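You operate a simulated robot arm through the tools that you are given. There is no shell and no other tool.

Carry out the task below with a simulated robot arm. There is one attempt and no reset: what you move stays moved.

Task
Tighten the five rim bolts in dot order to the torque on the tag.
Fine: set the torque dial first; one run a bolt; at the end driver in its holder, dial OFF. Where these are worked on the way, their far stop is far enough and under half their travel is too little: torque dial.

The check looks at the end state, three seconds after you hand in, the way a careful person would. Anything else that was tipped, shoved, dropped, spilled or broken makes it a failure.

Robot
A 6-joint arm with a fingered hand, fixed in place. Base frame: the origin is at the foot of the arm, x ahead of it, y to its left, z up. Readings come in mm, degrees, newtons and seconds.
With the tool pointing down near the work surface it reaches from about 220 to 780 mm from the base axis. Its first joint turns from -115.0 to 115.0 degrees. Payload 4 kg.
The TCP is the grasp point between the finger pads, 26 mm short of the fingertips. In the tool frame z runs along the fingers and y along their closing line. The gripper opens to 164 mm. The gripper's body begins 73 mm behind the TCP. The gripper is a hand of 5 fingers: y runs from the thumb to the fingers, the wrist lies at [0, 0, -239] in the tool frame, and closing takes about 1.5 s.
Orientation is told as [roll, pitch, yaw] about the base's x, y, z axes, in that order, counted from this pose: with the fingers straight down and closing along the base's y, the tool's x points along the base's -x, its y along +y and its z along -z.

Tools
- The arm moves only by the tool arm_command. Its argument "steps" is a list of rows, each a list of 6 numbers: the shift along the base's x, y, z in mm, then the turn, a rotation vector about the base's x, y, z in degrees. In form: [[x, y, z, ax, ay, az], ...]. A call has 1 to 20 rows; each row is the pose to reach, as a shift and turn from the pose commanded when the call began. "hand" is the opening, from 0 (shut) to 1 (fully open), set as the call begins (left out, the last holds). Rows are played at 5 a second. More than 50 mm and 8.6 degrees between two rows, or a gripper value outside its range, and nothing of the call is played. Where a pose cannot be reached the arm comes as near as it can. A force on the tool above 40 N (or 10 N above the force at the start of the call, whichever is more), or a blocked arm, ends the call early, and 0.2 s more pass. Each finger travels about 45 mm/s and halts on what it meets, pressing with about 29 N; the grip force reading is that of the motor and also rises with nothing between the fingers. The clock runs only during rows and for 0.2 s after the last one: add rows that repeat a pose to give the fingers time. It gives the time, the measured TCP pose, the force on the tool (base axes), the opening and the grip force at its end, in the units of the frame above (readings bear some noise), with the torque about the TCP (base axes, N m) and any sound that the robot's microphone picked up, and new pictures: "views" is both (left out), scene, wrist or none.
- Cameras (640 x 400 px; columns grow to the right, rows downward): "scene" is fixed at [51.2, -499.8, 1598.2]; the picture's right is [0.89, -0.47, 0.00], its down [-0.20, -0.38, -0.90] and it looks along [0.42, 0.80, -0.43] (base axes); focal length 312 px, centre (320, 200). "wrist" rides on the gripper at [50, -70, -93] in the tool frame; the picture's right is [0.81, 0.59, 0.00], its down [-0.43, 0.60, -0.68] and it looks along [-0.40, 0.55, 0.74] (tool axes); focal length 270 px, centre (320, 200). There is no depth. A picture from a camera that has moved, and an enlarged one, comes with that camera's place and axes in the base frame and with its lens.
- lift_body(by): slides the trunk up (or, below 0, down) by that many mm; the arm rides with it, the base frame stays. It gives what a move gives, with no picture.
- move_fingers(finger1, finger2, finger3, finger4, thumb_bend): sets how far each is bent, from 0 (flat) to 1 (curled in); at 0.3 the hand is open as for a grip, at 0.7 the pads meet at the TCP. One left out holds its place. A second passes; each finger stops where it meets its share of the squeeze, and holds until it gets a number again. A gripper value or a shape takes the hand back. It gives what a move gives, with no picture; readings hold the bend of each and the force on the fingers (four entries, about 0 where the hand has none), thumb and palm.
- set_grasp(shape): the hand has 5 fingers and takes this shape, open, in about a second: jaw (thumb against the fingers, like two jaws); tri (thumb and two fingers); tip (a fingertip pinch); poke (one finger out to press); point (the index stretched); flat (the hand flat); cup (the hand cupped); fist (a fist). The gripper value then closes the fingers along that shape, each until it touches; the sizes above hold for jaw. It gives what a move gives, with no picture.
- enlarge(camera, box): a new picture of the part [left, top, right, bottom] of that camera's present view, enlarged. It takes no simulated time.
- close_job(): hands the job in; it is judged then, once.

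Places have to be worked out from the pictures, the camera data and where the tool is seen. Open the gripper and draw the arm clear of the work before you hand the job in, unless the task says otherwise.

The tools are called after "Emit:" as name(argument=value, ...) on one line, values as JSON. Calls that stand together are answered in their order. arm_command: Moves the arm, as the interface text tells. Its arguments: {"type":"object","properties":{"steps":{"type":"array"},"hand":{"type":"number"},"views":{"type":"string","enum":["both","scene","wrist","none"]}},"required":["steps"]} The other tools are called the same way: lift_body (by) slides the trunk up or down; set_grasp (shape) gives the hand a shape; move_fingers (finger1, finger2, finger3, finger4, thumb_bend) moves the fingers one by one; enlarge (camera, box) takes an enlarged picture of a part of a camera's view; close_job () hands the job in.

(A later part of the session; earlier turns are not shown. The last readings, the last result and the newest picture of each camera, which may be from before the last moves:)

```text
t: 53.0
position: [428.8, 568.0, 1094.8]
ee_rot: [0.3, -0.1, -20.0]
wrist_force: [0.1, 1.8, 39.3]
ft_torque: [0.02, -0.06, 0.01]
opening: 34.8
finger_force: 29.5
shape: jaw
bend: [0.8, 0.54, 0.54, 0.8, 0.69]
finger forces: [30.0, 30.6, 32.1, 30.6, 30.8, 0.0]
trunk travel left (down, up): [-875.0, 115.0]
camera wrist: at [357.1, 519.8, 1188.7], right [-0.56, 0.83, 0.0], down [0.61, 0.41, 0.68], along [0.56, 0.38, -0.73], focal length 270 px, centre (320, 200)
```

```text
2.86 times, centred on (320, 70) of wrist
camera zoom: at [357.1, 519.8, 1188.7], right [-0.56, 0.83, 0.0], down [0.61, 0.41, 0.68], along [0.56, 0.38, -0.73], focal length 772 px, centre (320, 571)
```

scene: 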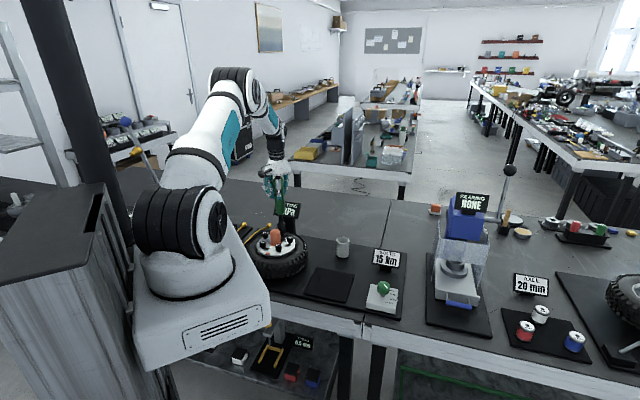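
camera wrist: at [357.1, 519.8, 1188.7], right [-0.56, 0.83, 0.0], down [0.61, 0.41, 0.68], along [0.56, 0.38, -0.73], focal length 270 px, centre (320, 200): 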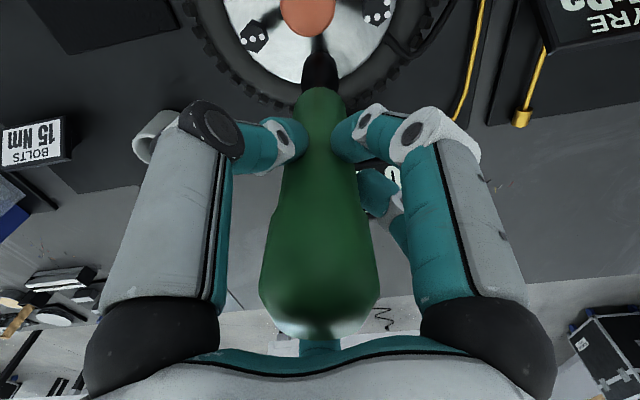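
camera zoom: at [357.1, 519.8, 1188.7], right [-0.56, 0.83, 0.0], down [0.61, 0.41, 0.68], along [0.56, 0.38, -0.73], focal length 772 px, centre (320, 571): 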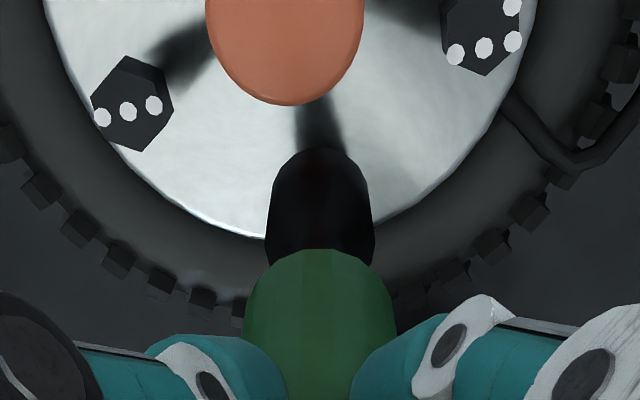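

No further change while holding; the bolt looks run down. I lift off vertically and inspect bolt 1.

Emit:
arm_command(steps=[[0, 0, 5, 0, 0, 0], [0, 0, 12, 0, 0, 0], [0, 0, 25, 0, 0, 0], [0, 0, 45, 0, 0, 0], [0, 0, 70, 0, 0, 0], [0, 0, 75, 0, 0, 0], [0, 0, 75, 0, 0, 0]], views="both")

Emit:
enlarge(camera="scene", box=[265, 205, 305, 245])

Emit:
enlarge(camera="wrist", box=[240, 0, 400, 140])

```text
t: 54.6
position: [430.2, 569.3, 1165.3]
ee_rot: [0.0, 0.0, -20.1]
wrist_force: [-0.2, 0.5, -6.0]
ft_torque: [-0.01, 0.0, 0.02]
opening: 34.2
finger_force: 29.3
shape: jaw
bend: [0.79, 0.54, 0.54, 0.54, 0.7]
finger forces: [27.3, 27.1, 28.0, 28.1, 27.3, 0.0]
trunk travel left (down, up): [-875.0, 115.0]
camera wrist: at [358.7, 521.3, 1259.4], right [-0.56, 0.83, 0.0], down [0.61, 0.41, 0.68], along [0.56, 0.38, -0.74], focal length 270 px, centre (320, 200)
```

scene: 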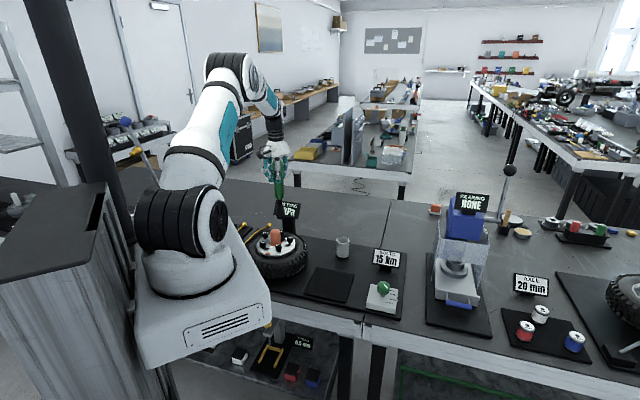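
wrist: 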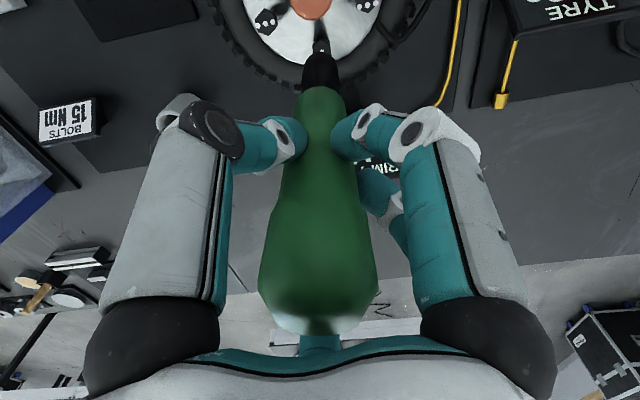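

```text
10.00 times, centred on (285, 225) of scene
camera zoom: at [51.2, -499.8, 1598.2], right [0.89, -0.47, 0.0], down [-0.2, -0.38, -0.9], along [0.42, 0.8, -0.43], focal length 3116 px, centre (670, -50)
```

zoom: 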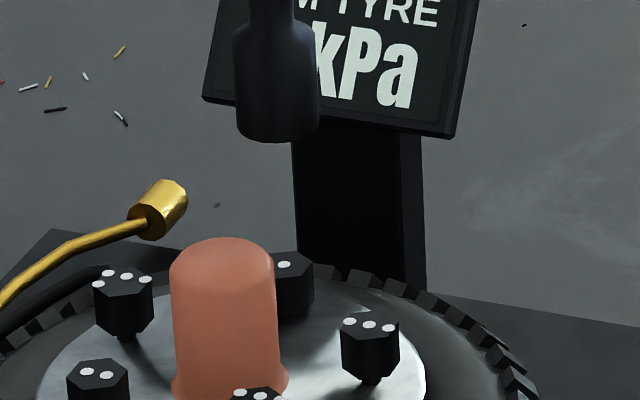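

```text
2.86 times, centred on (320, 70) of wrist
camera zoom: at [358.7, 521.3, 1259.4], right [-0.56, 0.83, 0.0], down [0.61, 0.41, 0.68], along [0.56, 0.38, -0.74], focal length 772 px, centre (320, 571)
```

zoom: 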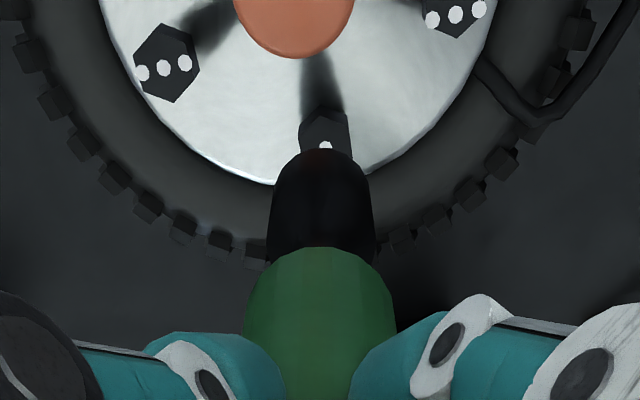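

Bolt 1 is seated flat on the rim now. Next I raise above the cap height and move to above bolt 2 at about (332,521).

Emit:
arm_command(steps=[[0, 0, 20, 0, 0, 0], [-25, -12, 25, 0, 0, 0], [-55, -27, 25, 0, 0, 0], [-85, -42, 25, 0, 0, 0], [-98.2, -49.1, 15, 0, 0, 0], [-98.2, -49.1, 0, 0, 0, 0], [-98.2, -49.1, 0, 0, 0, 0]], views="both")

Emit:
enlarge(camera="scene", box=[255, 205, 305, 255])

Emit:
enlarge(camera="wrist", box=[240, 0, 400, 140])

```text
t: 56.2
position: [332.8, 521.6, 1166.4]
ee_rot: [0.0, 0.1, -20.0]
wrist_force: [0.0, -1.2, -4.6]
ft_torque: [0.01, -0.01, -0.02]
opening: 34.1
finger_force: 29.3
shape: jaw
bend: [0.79, 0.54, 0.54, 0.54, 0.7]
finger forces: [27.4, 26.8, 28.0, 27.9, 27.0, 0.0]
trunk travel left (down, up): [-875.0, 115.0]
camera wrist: at [260.0, 472.8, 1259.3], right [-0.56, 0.83, 0.0], down [0.61, 0.41, 0.68], along [0.56, 0.38, -0.74], focal length 270 px, centre (320, 200)
```

scene: 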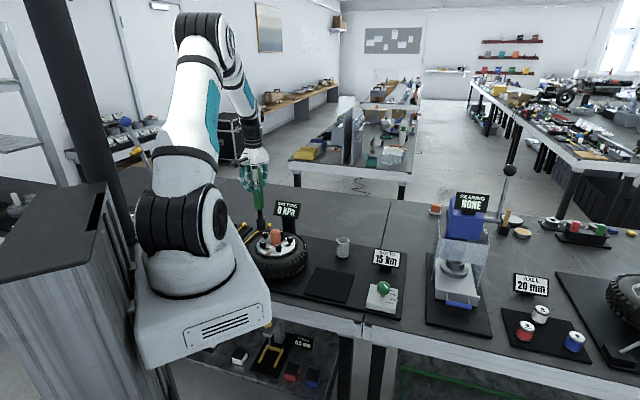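
wrist: 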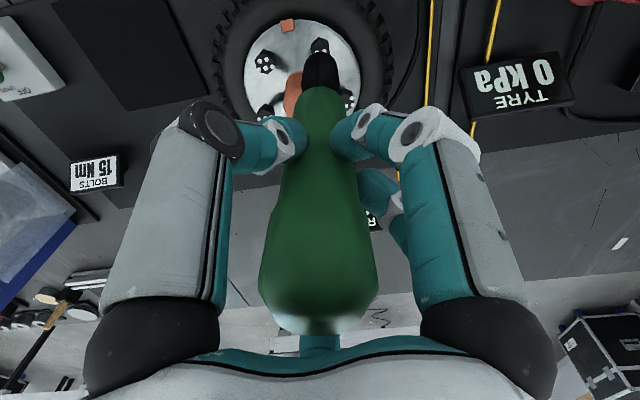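

```text
8.00 times, centred on (280, 230) of scene
camera zoom: at [51.2, -499.8, 1598.2], right [0.89, -0.47, 0.0], down [-0.2, -0.38, -0.9], along [0.42, 0.8, -0.43], focal length 2492 px, centre (640, -40)
```

zoom: 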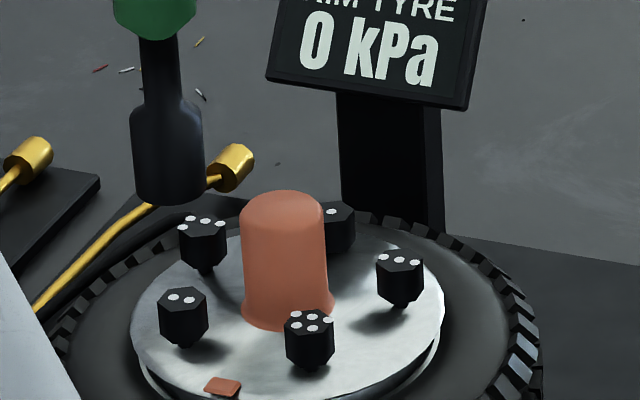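

```text
2.86 times, centred on (320, 70) of wrist
camera zoom: at [260.0, 472.8, 1259.3], right [-0.56, 0.83, 0.0], down [0.61, 0.41, 0.68], along [0.56, 0.38, -0.74], focal length 772 px, centre (320, 571)
```

zoom: 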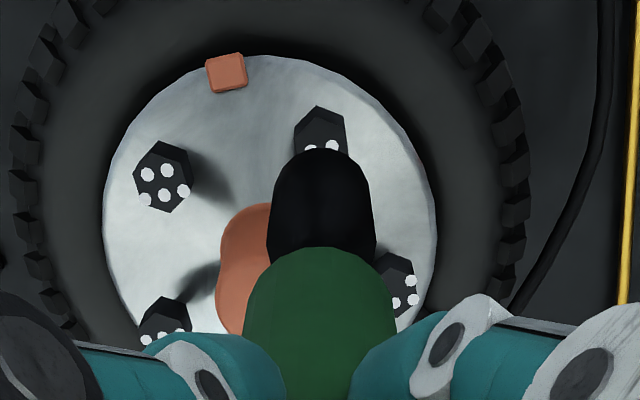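

Bolt 2 is lined up within about 1–2 mm (bolt slightly forward). I nudge (+0.8,+0.5) and descend with the same profile as for bolt 1.

Emit:
arm_command(steps=[[0.8, 0.5, -15, 0, 0, 0], [0.8, 0.5, -30, 0, 0, 0], [0.8, 0.5, -45, 0, 0, 0], [0.8, 0.5, -54, 0, 0, 0], [0.8, 0.5, -58, 0, 0, 0], [0.8, 0.5, -61, 0, 0, 0], [0.8, 0.5, -61, 0, 0, 0]], views="both")

Emit:
enlarge(camera="scene", box=[255, 205, 305, 255])

Emit:
enlarge(camera="wrist", box=[240, 0, 400, 140])

```text
t: 57.8
position: [332.0, 520.4, 1104.3]
ee_rot: [-0.1, 0.0, -20.0]
wrist_force: [1.0, -0.3, -5.9]
ft_torque: [0.02, 0.01, 0.0]
opening: 34.2
finger_force: 28.9
shape: jaw
bend: [0.79, 0.54, 0.54, 0.54, 0.7]
finger forces: [27.5, 26.8, 27.8, 28.0, 27.0, 0.0]
trunk travel left (down, up): [-875.0, 115.0]
camera wrist: at [261.0, 472.9, 1197.6], right [-0.56, 0.83, 0.0], down [0.61, 0.41, 0.68], along [0.56, 0.38, -0.74], focal length 270 px, centre (320, 200)
```

scene: 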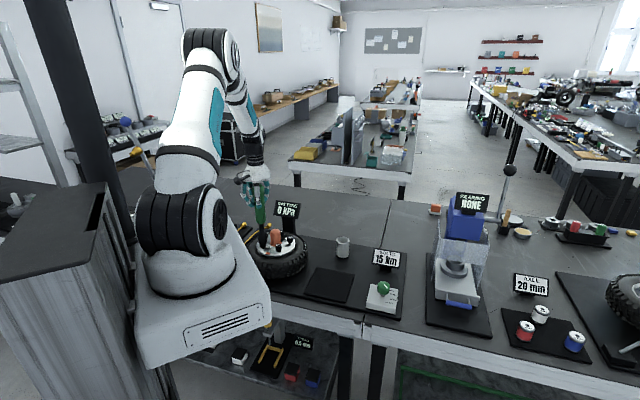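
wrist: 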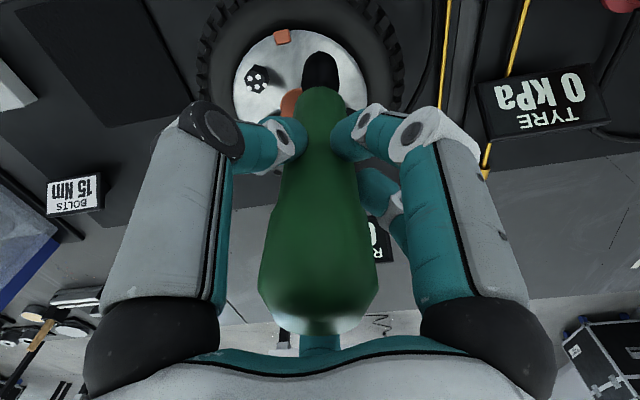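

```text
8.00 times, centred on (280, 230) of scene
camera zoom: at [51.2, -499.8, 1598.2], right [0.89, -0.47, 0.0], down [-0.2, -0.38, -0.9], along [0.42, 0.8, -0.43], focal length 2492 px, centre (640, -40)
```

zoom: 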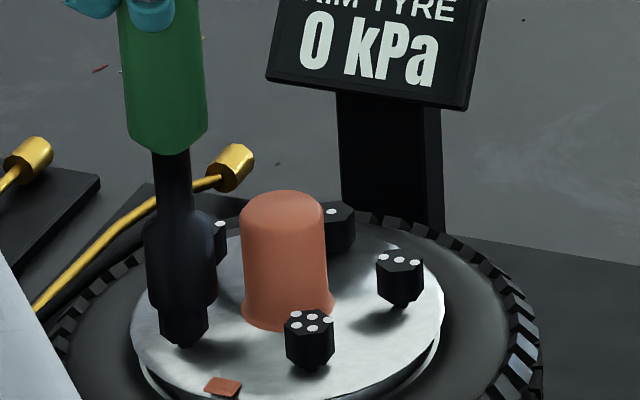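

```text
2.86 times, centred on (320, 70) of wrist
camera zoom: at [261.0, 472.9, 1197.6], right [-0.56, 0.83, 0.0], down [0.61, 0.41, 0.68], along [0.56, 0.38, -0.74], focal length 772 px, centre (320, 571)
```

zoom: 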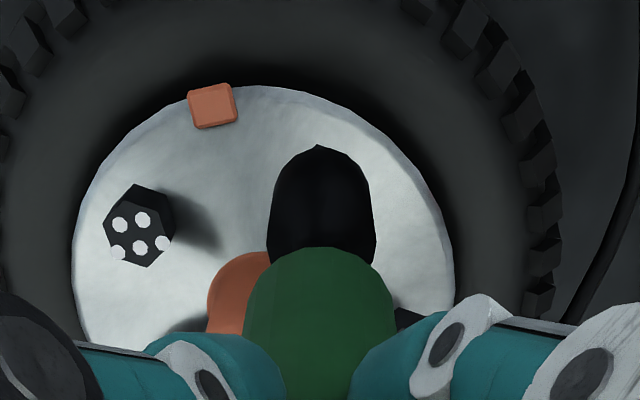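

Well aligned (bolt centred under the socket in the scene view). I press down with the same profile.

Emit:
arm_command(steps=[[0, 0, -3, 0, 0, 0], [0, 0, -6, 0, 0, 0], [0, 0, -8, 0, 0, 0], [0, 0, -10, 0, 0, 0], [0, 0, -12, 0, 0, 0], [0, 0, -14, 0, 0, 0], [0, 0, -14, 0, 0, 0], [0, 0, -14, 0, 0, 0], [0, 0, -14, 0, 0, 0]], views="scene")

Emit:
enlarge(camera="scene", box=[255, 205, 305, 255])

```text
t: 59.5
position: [335.4, 523.5, 1095.9]
ee_rot: [0.7, -0.1, -19.9]
wrist_force: [-1.4, -2.2, 21.3]
ft_torque: [-0.29, 0.16, -0.01]
opening: 34.8
finger_force: 29.1
shape: jaw
bend: [0.8, 0.54, 0.54, 0.8, 0.69]
finger forces: [30.3, 28.9, 30.2, 30.3, 32.4, 0.0]
trunk travel left (down, up): [-875.0, 115.0]
stopped in row 8: the force on the tool passed its limit at 41 N (the readings are from after the stop); the commanded pose is now the measured one
```

scene: 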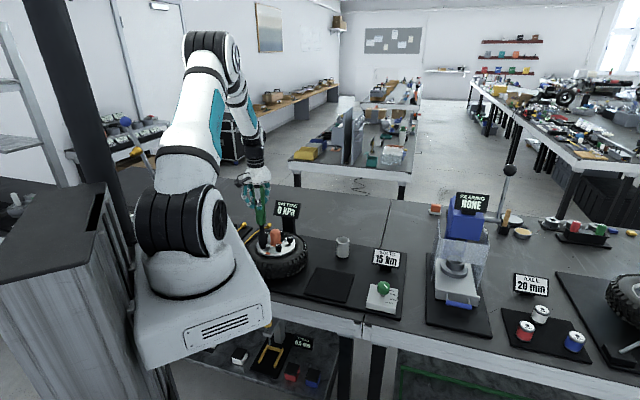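

```text
8.00 times, centred on (280, 230) of scene
camera zoom: at [51.2, -499.8, 1598.2], right [0.89, -0.47, 0.0], down [-0.2, -0.38, -0.9], along [0.42, 0.8, -0.43], focal length 2492 px, centre (640, -40)
```

zoom: 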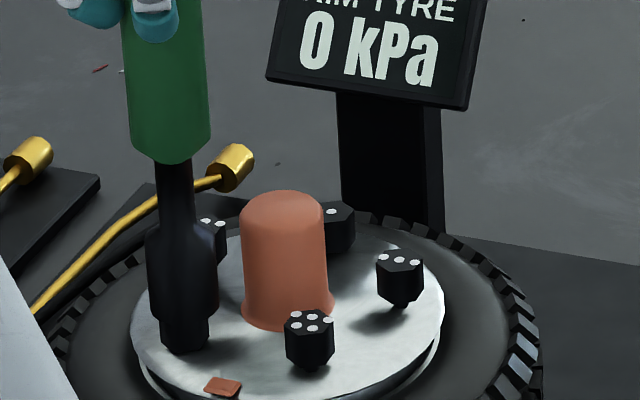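

The force limit stopped the press at 41 N, but bolt 2's head looks seated now. I lift straight up (levelling the 0.7° tilt) and inspect.

Emit:
arm_command(steps=[[0, 0, 5, 0, 0, 0], [0, 0, 15, -0.3, 0, 0], [-1, -1, 30, -0.7, 0.1, 0], [-2.5, -2.5, 50, -0.7, 0.1, 0], [-2.5, -2.5, 70, -0.7, 0.1, 0], [-2.5, -2.5, 90, -0.7, 0.1, 0], [-2.5, -2.5, 90, -0.7, 0.1, 0]], views="both")

Emit:
enlarge(camera="scene", box=[255, 205, 305, 255])

Emit:
enlarge(camera="wrist", box=[240, 0, 400, 140])

```text
t: 61.1
position: [332.3, 519.6, 1183.4]
ee_rot: [-0.3, -0.2, -20.1]
wrist_force: [0.0, 0.1, -7.5]
ft_torque: [0.01, 0.01, 0.03]
opening: 34.6
finger_force: 29.1
shape: jaw
bend: [0.79, 0.54, 0.54, 0.54, 0.7]
finger forces: [28.1, 27.5, 28.9, 28.4, 28.0, 0.0]
trunk travel left (down, up): [-875.0, 115.0]
camera wrist: at [260.4, 473.3, 1276.9], right [-0.56, 0.83, -0.01], down [0.61, 0.42, 0.67], along [0.56, 0.37, -0.74], focal length 270 px, centre (320, 200)
```

scene: 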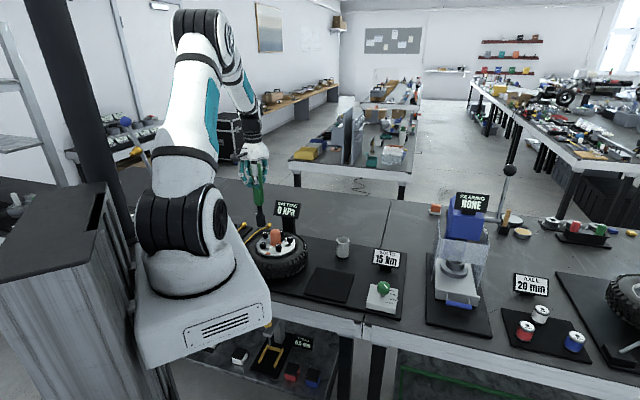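
wrist: 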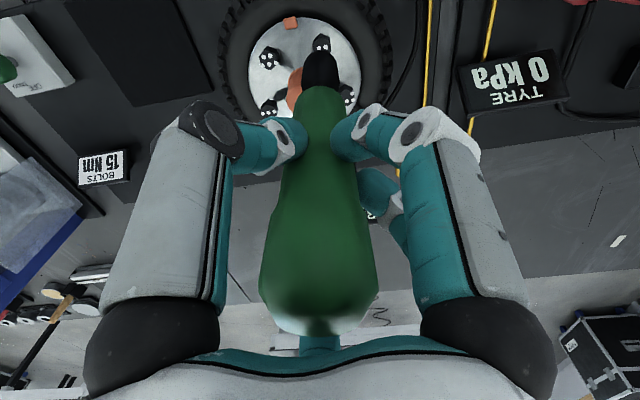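

```text
8.00 times, centred on (280, 230) of scene
camera zoom: at [51.2, -499.8, 1598.2], right [0.89, -0.47, 0.0], down [-0.2, -0.38, -0.9], along [0.42, 0.8, -0.43], focal length 2492 px, centre (640, -40)
```

zoom: 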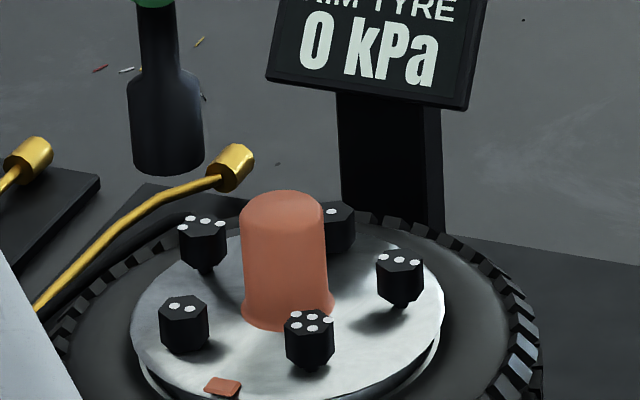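

```text
2.86 times, centred on (320, 70) of wrist
camera zoom: at [260.4, 473.3, 1276.9], right [-0.56, 0.83, -0.01], down [0.61, 0.42, 0.67], along [0.56, 0.37, -0.74], focal length 772 px, centre (320, 571)
```

zoom: 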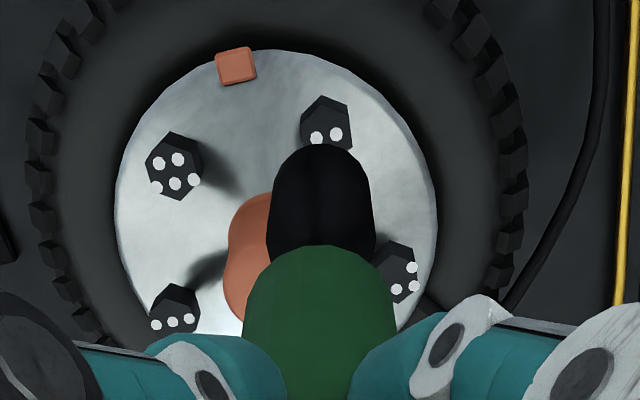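

Bolt 2 is seated. The tool shows a small residual tilt (−0.3,−0.2), which I correct while crossing high over the cap to bolt 3 at about (440.7,503).

Emit:
arm_command(steps=[[0, 0, 8, 0.3, 0.2, 0], [30, -5, 10, 0.3, 0.2, 0], [65, -11, 10, 0.3, 0.2, 0], [95, -16, 10, 0.3, 0.2, 0], [108.7, -17.6, 0, 0.3, 0.2, 0], [108.7, -17.6, -18, 0.3, 0.2, 0], [108.7, -17.6, -18, 0.3, 0.2, 0], [108.7, -17.6, -18, 0.3, 0.2, 0]], views="both")

Emit:
enlarge(camera="scene", box=[265, 205, 315, 255])

Emit:
enlarge(camera="wrist", box=[240, 0, 400, 140])

```text
t: 62.9
position: [440.7, 504.0, 1164.7]
ee_rot: [-0.1, 0.1, -19.9]
wrist_force: [-1.0, 0.3, -6.7]
ft_torque: [-0.01, 0.01, -0.03]
opening: 34.3
finger_force: 29.5
shape: jaw
bend: [0.79, 0.54, 0.54, 0.54, 0.7]
finger forces: [28.0, 27.2, 28.7, 28.2, 27.9, 0.0]
trunk travel left (down, up): [-875.0, 115.0]
camera wrist: at [369.4, 455.4, 1258.3], right [-0.56, 0.83, 0.0], down [0.61, 0.41, 0.68], along [0.56, 0.38, -0.74], focal length 270 px, centre (320, 200)
```

scene: 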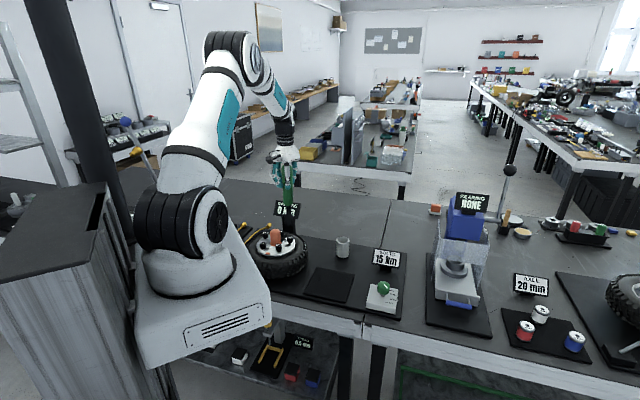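
wrist: 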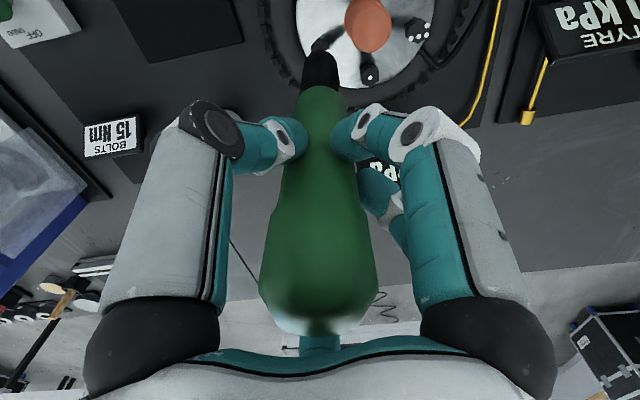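

```text
8.00 times, centred on (290, 230) of scene
camera zoom: at [51.2, -499.8, 1598.2], right [0.89, -0.47, 0.0], down [-0.2, -0.38, -0.9], along [0.42, 0.8, -0.43], focal length 2492 px, centre (560, -40)
```

zoom: 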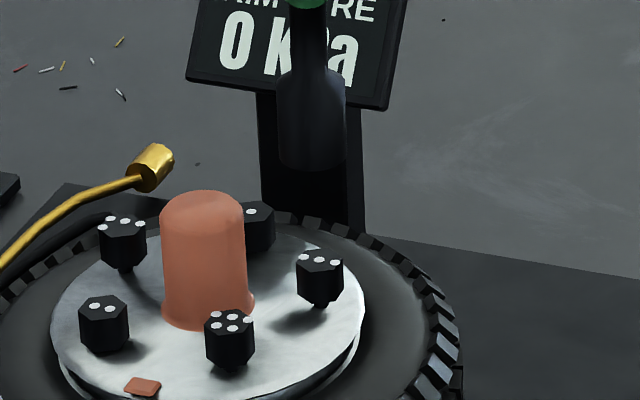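

```text
2.86 times, centred on (320, 70) of wrist
camera zoom: at [369.4, 455.4, 1258.3], right [-0.56, 0.83, 0.0], down [0.61, 0.41, 0.68], along [0.56, 0.38, -0.74], focal length 772 px, centre (320, 571)
```

zoom: 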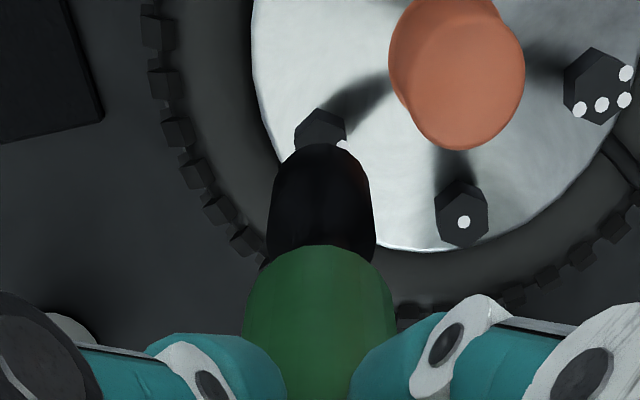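

Bolt 3 is lined up within about 1.5 mm. I nudge (+1.0,+0.7), descend close above it and check.

Emit:
arm_command(steps=[[1.0, 0.7, -15, 0, 0, 0], [1.0, 0.7, -30, 0, 0, 0], [1.0, 0.7, -45, 0, 0, 0], [1.0, 0.7, -54, 0, 0, 0], [1.0, 0.7, -58, 0, 0, 0], [1.0, 0.7, -61, 0, 0, 0], [1.0, 0.7, -61, 0, 0, 0]], views="scene")

Emit:
enlarge(camera="scene", box=[265, 205, 315, 255])

Emit:
enlarge(camera="wrist", box=[240, 0, 400, 140])

```text
t: 64.5
position: [442.1, 504.2, 1104.1]
ee_rot: [-0.1, 0.1, -20.0]
wrist_force: [0.3, 0.0, -5.8]
ft_torque: [0.0, 0.0, -0.04]
opening: 34.3
finger_force: 29.6
shape: jaw
bend: [0.79, 0.54, 0.54, 0.54, 0.7]
finger forces: [27.9, 27.2, 28.7, 28.2, 27.8, 0.1]
trunk travel left (down, up): [-875.0, 115.0]
```

scene: 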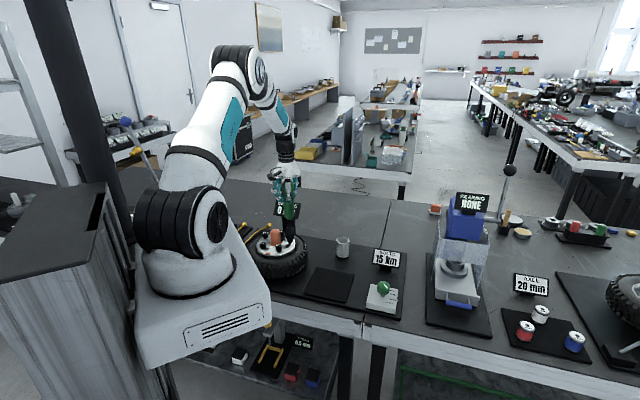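

```text
8.00 times, centred on (290, 230) of scene
camera zoom: at [51.2, -499.8, 1598.2], right [0.89, -0.47, 0.0], down [-0.2, -0.38, -0.9], along [0.42, 0.8, -0.43], focal length 2492 px, centre (560, -40)
```

zoom: 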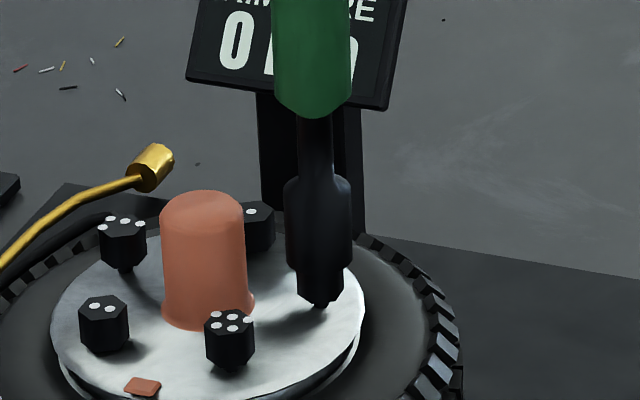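

```text
2.86 times, centred on (320, 70) of wrist
camera zoom: at [370.2, 455.8, 1197.8], right [-0.56, 0.83, 0.0], down [0.61, 0.41, 0.68], along [0.56, 0.38, -0.74], focal length 772 px, centre (320, 571)
```

zoom: 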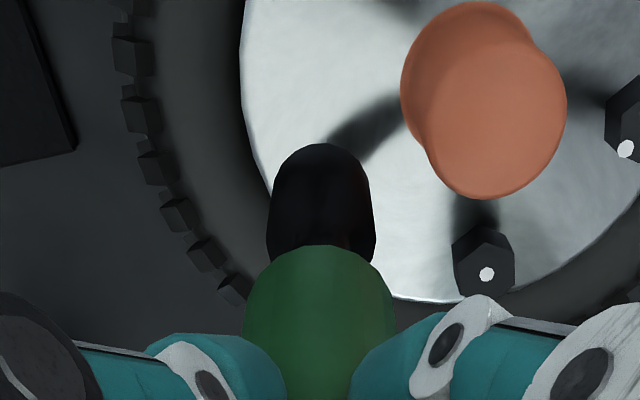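

Socket centred over bolt 3. I press down, ending slightly less deep than before to stay under the force limit.

Emit:
arm_command(steps=[[0, 0, -3, 0, 0, 0], [0, 0, -6, 0, 0, 0], [0, 0, -8, 0, 0, 0], [0, 0, -10, 0, 0, 0], [0, 0, -12, 0, 0, 0], [0, 0, -13, 0, 0, 0], [0, 0, -13, 0, 0, 0], [0, 0, -13, 0, 0, 0], [0, 0, -13, 0, 0, 0]], views="scene")

Emit:
enlarge(camera="scene", box=[265, 205, 315, 255])

```text
t: 66.5
position: [442.6, 506.5, 1096.9]
ee_rot: [0.5, -0.1, -20.0]
wrist_force: [-1.5, -2.1, 20.5]
ft_torque: [-0.27, 0.22, 0.01]
opening: 34.7
finger_force: 29.1
shape: jaw
bend: [0.8, 0.54, 0.54, 0.8, 0.69]
finger forces: [30.6, 28.7, 30.4, 30.2, 32.0, 0.0]
trunk travel left (down, up): [-875.0, 115.0]
stopped in row 9: the force on the tool passed its limit at 40 N (the readings are from after the stop); the commanded pose is now the measured one
```

scene: 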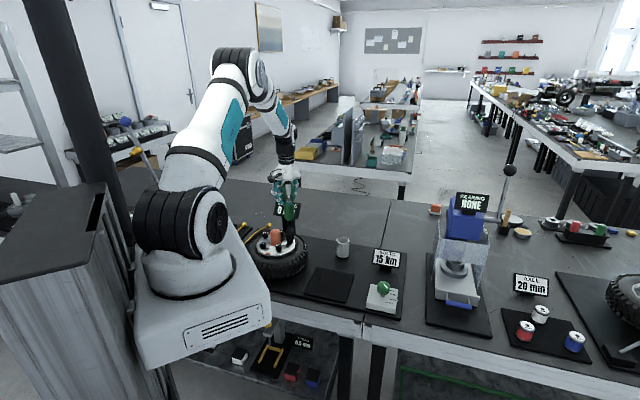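

```text
8.00 times, centred on (290, 230) of scene
camera zoom: at [51.2, -499.8, 1598.2], right [0.89, -0.47, 0.0], down [-0.2, -0.38, -0.9], along [0.42, 0.8, -0.43], focal length 2492 px, centre (560, -40)
```

zoom: 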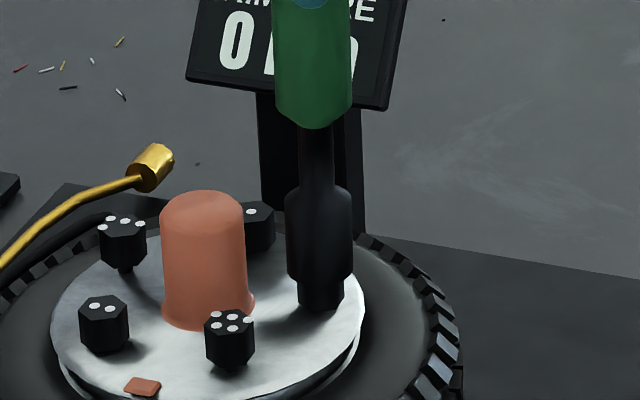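

Bolt 3 is seated too. I lift straight up and level the small tilt.

Emit:
arm_command(steps=[[0, 0, 5, 0, 0, 0], [0, 0, 15, -0.2, 0, 0], [-0.5, -1, 30, -0.4, 0.1, 0], [-0.5, -2, 50, -0.4, 0.1, 0], [-0.5, -2, 70, -0.4, 0.1, 0], [-0.5, -2, 90, -0.4, 0.1, 0], [-0.5, -2, 90, -0.4, 0.1, 0]], views="both")

Emit:
enlarge(camera="scene", box=[255, 205, 315, 255])

Emit:
enlarge(camera="wrist", box=[240, 0, 400, 140])

```text
t: 68.1
position: [442.3, 502.9, 1182.7]
ee_rot: [-0.4, 0.0, -20.0]
wrist_force: [1.1, -0.3, -7.1]
ft_torque: [-0.01, 0.05, 0.01]
opening: 34.4
finger_force: 29.1
shape: jaw
bend: [0.79, 0.54, 0.54, 0.54, 0.7]
finger forces: [28.2, 27.2, 29.1, 28.4, 27.8, 0.0]
trunk travel left (down, up): [-875.0, 115.0]
camera wrist: at [369.8, 455.2, 1276.3], right [-0.56, 0.83, 0.0], down [0.61, 0.41, 0.67], along [0.56, 0.38, -0.74], focal length 270 px, centre (320, 200)
```

scene: 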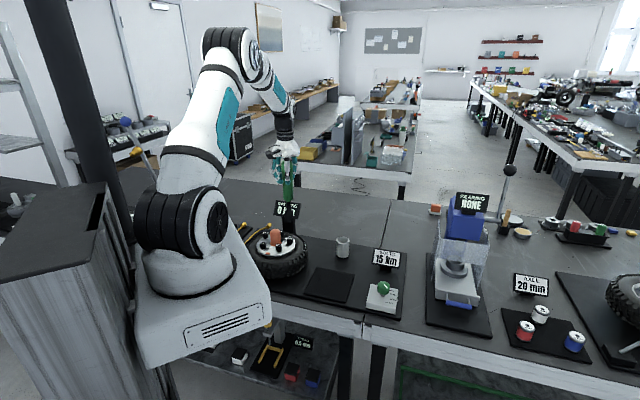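
wrist: 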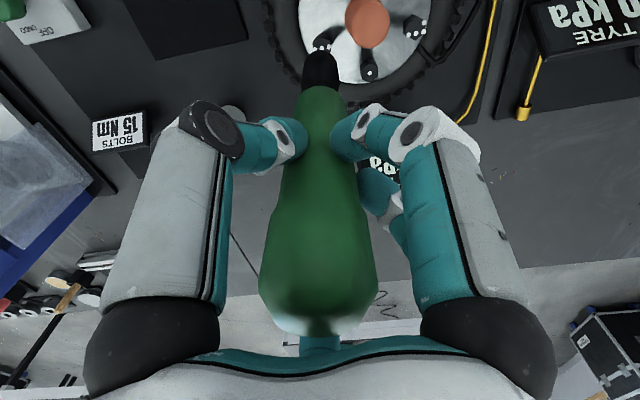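

```text
8.00 times, centred on (285, 230) of scene
camera zoom: at [51.2, -499.8, 1598.2], right [0.89, -0.47, 0.0], down [-0.2, -0.38, -0.9], along [0.42, 0.8, -0.43], focal length 2492 px, centre (600, -40)
```

zoom: 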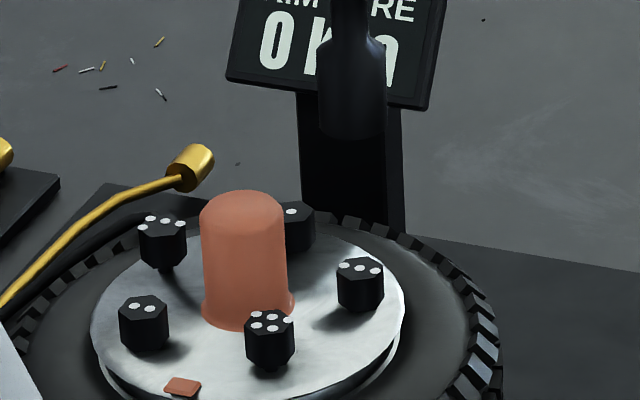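

```text
2.86 times, centred on (320, 70) of wrist
camera zoom: at [369.8, 455.2, 1276.3], right [-0.56, 0.83, 0.0], down [0.61, 0.41, 0.67], along [0.56, 0.38, -0.74], focal length 772 px, centre (320, 571)
```

zoom: 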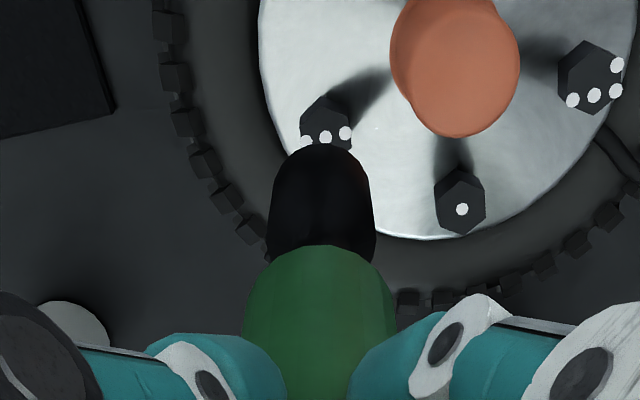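

Bolt 3 is flat on the rim. I correct the −0.4° roll and cross high over the cap to bolt 4 at about (363.5,581.6).

Emit:
arm_command(steps=[[0, 0, 8, 0.4, 0, 0], [-22, 22, 10, 0.4, 0, 0], [-44, 44, 10, 0.4, 0, 0], [-66, 66, 10, 0.4, 0, 0], [-78.2, 78.2, 0, 0.4, 0, 0], [-78.2, 78.2, -18, 0.4, 0, 0], [-78.2, 78.2, -18, 0.4, 0, 0], [-78.2, 78.2, -18, 0.4, 0, 0]], views="both")

Emit:
enlarge(camera="scene", box=[255, 205, 305, 255])

Emit:
enlarge(camera="wrist", box=[240, 0, 400, 140])

```text
t: 69.9
position: [362.3, 581.6, 1164.2]
ee_rot: [0.1, 0.1, -20.0]
wrist_force: [0.7, 0.1, -5.8]
ft_torque: [-0.01, -0.01, 0.03]
opening: 34.5
finger_force: 29.3
shape: jaw
bend: [0.79, 0.54, 0.54, 0.54, 0.7]
finger forces: [28.1, 27.0, 28.9, 28.3, 27.8, 0.0]
trunk travel left (down, up): [-875.0, 115.0]
camera wrist: at [291.7, 532.9, 1258.3], right [-0.56, 0.83, 0.0], down [0.61, 0.41, 0.68], along [0.56, 0.38, -0.74], focal length 270 px, centre (320, 200)
```

scene: 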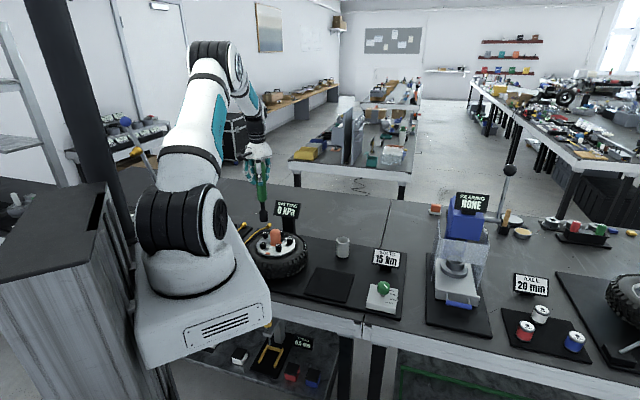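
wrist: 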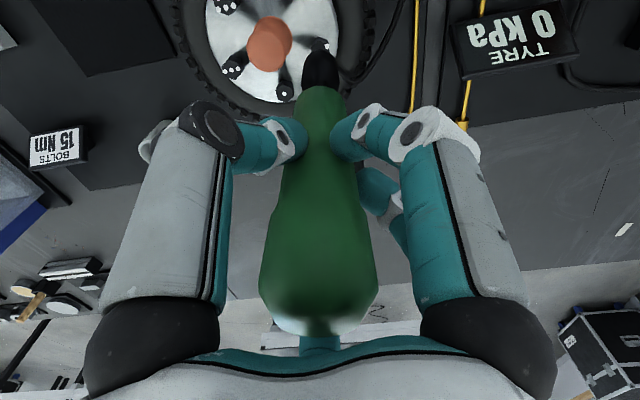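

```text
8.00 times, centred on (280, 230) of scene
camera zoom: at [51.2, -499.8, 1598.2], right [0.89, -0.47, 0.0], down [-0.2, -0.38, -0.9], along [0.42, 0.8, -0.43], focal length 2492 px, centre (640, -40)
```

zoom: 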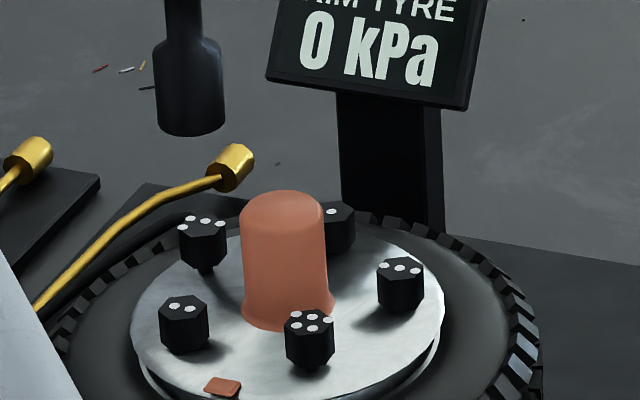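

```text
2.86 times, centred on (320, 70) of wrist
camera zoom: at [291.7, 532.9, 1258.3], right [-0.56, 0.83, 0.0], down [0.61, 0.41, 0.68], along [0.56, 0.38, -0.74], focal length 772 px, centre (320, 571)
```

zoom: 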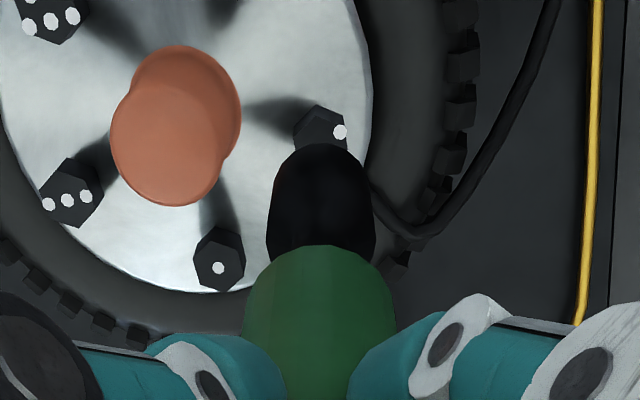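

Bolt 4 (four dots) is lined up within about 1.4 mm. I nudge (+1.0,+0.2) and descend close above it.

Emit:
arm_command(steps=[[1.0, 0.2, -15, 0, 0, 0], [1.0, 0.2, -30, 0, 0, 0], [1.0, 0.2, -45, 0, 0, 0], [1.0, 0.2, -54, 0, 0, 0], [1.0, 0.2, -58, 0, 0, 0], [1.0, 0.2, -61, 0, 0, 0], [1.0, 0.2, -61, 0, 0, 0]], views="scene")

Emit:
enlarge(camera="scene", box=[255, 205, 305, 255])

Emit:
enlarge(camera="wrist", box=[240, 0, 400, 140])

```text
t: 71.5
position: [363.2, 581.6, 1103.6]
ee_rot: [0.1, 0.0, -20.1]
wrist_force: [0.5, 0.8, -5.3]
ft_torque: [0.03, 0.0, 0.0]
opening: 34.5
finger_force: 29.2
shape: jaw
bend: [0.79, 0.54, 0.54, 0.54, 0.7]
finger forces: [28.1, 27.0, 28.9, 28.4, 27.7, 0.0]
trunk travel left (down, up): [-875.0, 115.0]
```

scene: 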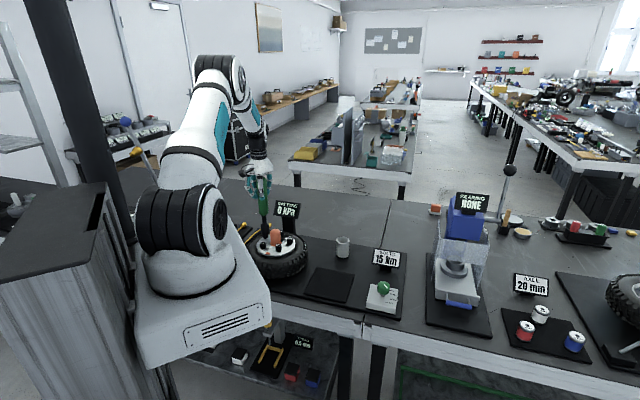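

```text
8.00 times, centred on (280, 230) of scene
camera zoom: at [51.2, -499.8, 1598.2], right [0.89, -0.47, 0.0], down [-0.2, -0.38, -0.9], along [0.42, 0.8, -0.43], focal length 2492 px, centre (640, -40)
```

zoom: 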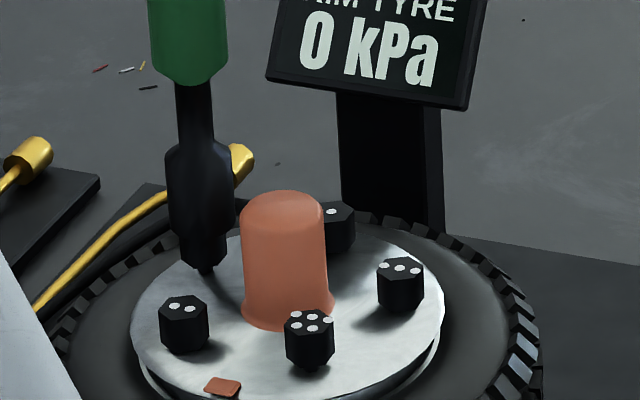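

```text
2.86 times, centred on (320, 70) of wrist
camera zoom: at [292.8, 533.2, 1197.4], right [-0.56, 0.83, 0.0], down [0.61, 0.41, 0.68], along [0.56, 0.38, -0.74], focal length 772 px, centre (320, 571)
```

zoom: 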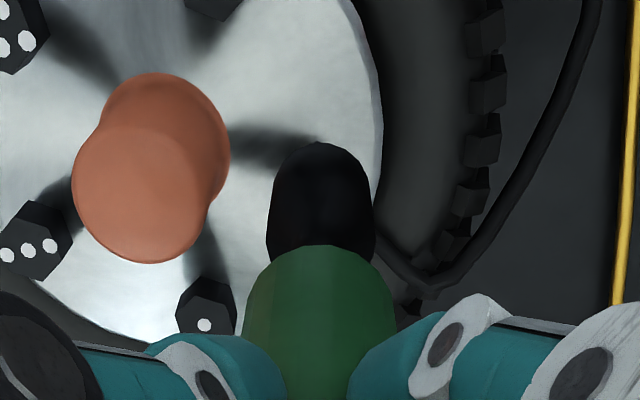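

Centred within about 1 mm. I press bolt 4 down, ending slightly shallower.

Emit:
arm_command(steps=[[0, 0, -3, 0, 0, 0], [0, 0, -6, 0, 0, 0], [0, 0, -8, 0, 0, 0], [0, 0, -10, 0, 0, 0], [0, 0, -11.5, 0, 0, 0], [0, 0, -12.3, 0, 0, 0], [0, 0, -12.3, 0, 0, 0], [0, 0, -12.3, 0, 0, 0]], views="scene")

Emit:
enlarge(camera="scene", box=[255, 205, 305, 255])

```text
t: 73.3
position: [363.5, 580.4, 1095.3]
ee_rot: [0.5, -0.1, -20.0]
wrist_force: [-0.4, 0.8, 34.1]
ft_torque: [0.02, 0.02, -0.04]
opening: 34.8
finger_force: 28.8
shape: jaw
bend: [0.8, 0.54, 0.54, 0.8, 0.69]
finger forces: [30.3, 29.6, 31.2, 29.9, 30.3, 0.1]
trunk travel left (down, up): [-875.0, 115.0]
```

scene: 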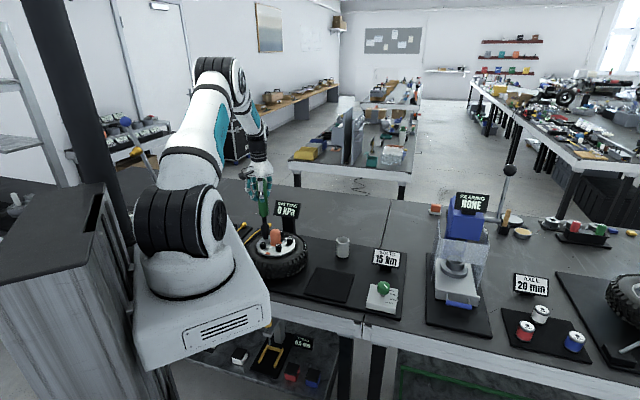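

```text
8.00 times, centred on (280, 230) of scene
camera zoom: at [51.2, -499.8, 1598.2], right [0.89, -0.47, 0.0], down [-0.2, -0.38, -0.9], along [0.42, 0.8, -0.43], focal length 2492 px, centre (640, -40)
```

zoom: 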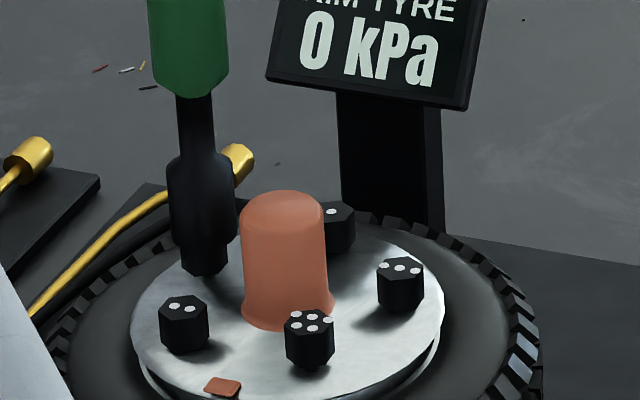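

Bolt 4's head has moved down to the rim (34 N). I lift and inspect.

Emit:
arm_command(steps=[[0, 0, 5, 0, 0, 0], [0, 0, 15, 0, 0, 0], [0, 0, 30, 0, 0, 0], [0, 0, 50, 0, 0, 0], [0, 0, 70, 0, 0, 0], [0, 0, 91, 0, 0, 0], [0, 0, 91, 0, 0, 0]], views="both")

Emit:
enlarge(camera="scene", box=[255, 205, 305, 255])

Emit:
enlarge(camera="wrist", box=[240, 0, 400, 140])

```text
t: 74.9
position: [365.1, 581.2, 1181.6]
ee_rot: [0.1, 0.1, -20.1]
wrist_force: [-1.1, 0.9, -6.3]
ft_torque: [-0.02, 0.01, 0.01]
opening: 34.3
finger_force: 29.1
shape: jaw
bend: [0.79, 0.54, 0.54, 0.54, 0.7]
finger forces: [27.8, 26.6, 28.5, 28.2, 26.9, 0.0]
trunk travel left (down, up): [-875.0, 115.0]
camera wrist: at [293.6, 533.9, 1276.3], right [-0.56, 0.83, 0.0], down [0.61, 0.41, 0.68], along [0.56, 0.38, -0.74], focal length 270 px, centre (320, 200)
```

scene: 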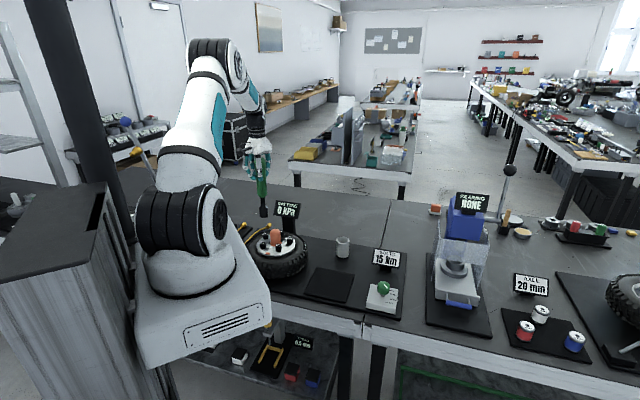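
wrist: 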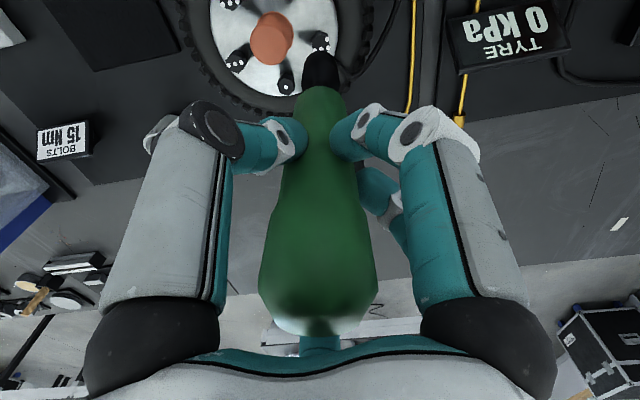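

```text
8.00 times, centred on (280, 230) of scene
camera zoom: at [51.2, -499.8, 1598.2], right [0.89, -0.47, 0.0], down [-0.2, -0.38, -0.9], along [0.42, 0.8, -0.43], focal length 2492 px, centre (640, -40)
```

zoom: 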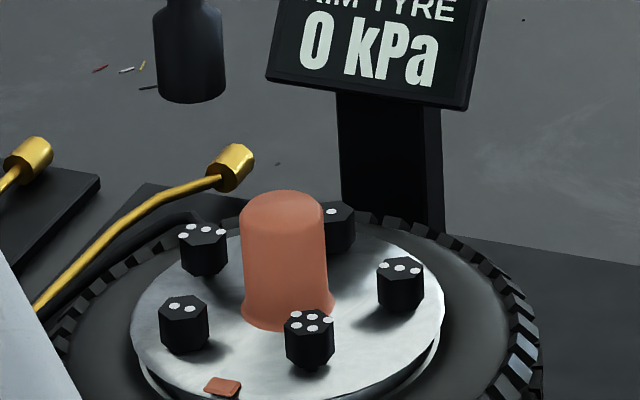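

```text
2.86 times, centred on (320, 70) of wrist
camera zoom: at [293.6, 533.9, 1276.3], right [-0.56, 0.83, 0.0], down [0.61, 0.41, 0.68], along [0.56, 0.38, -0.74], focal length 772 px, centre (320, 571)
```

zoom: 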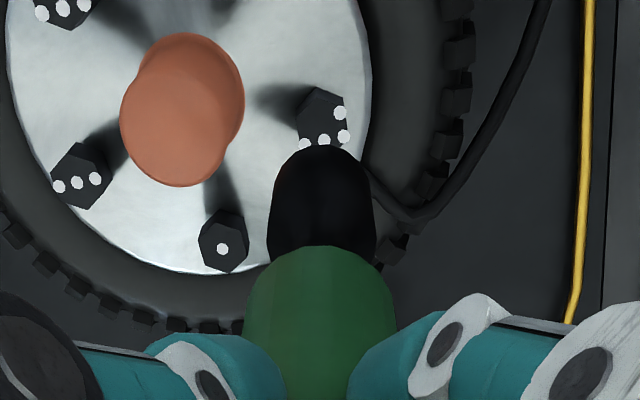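

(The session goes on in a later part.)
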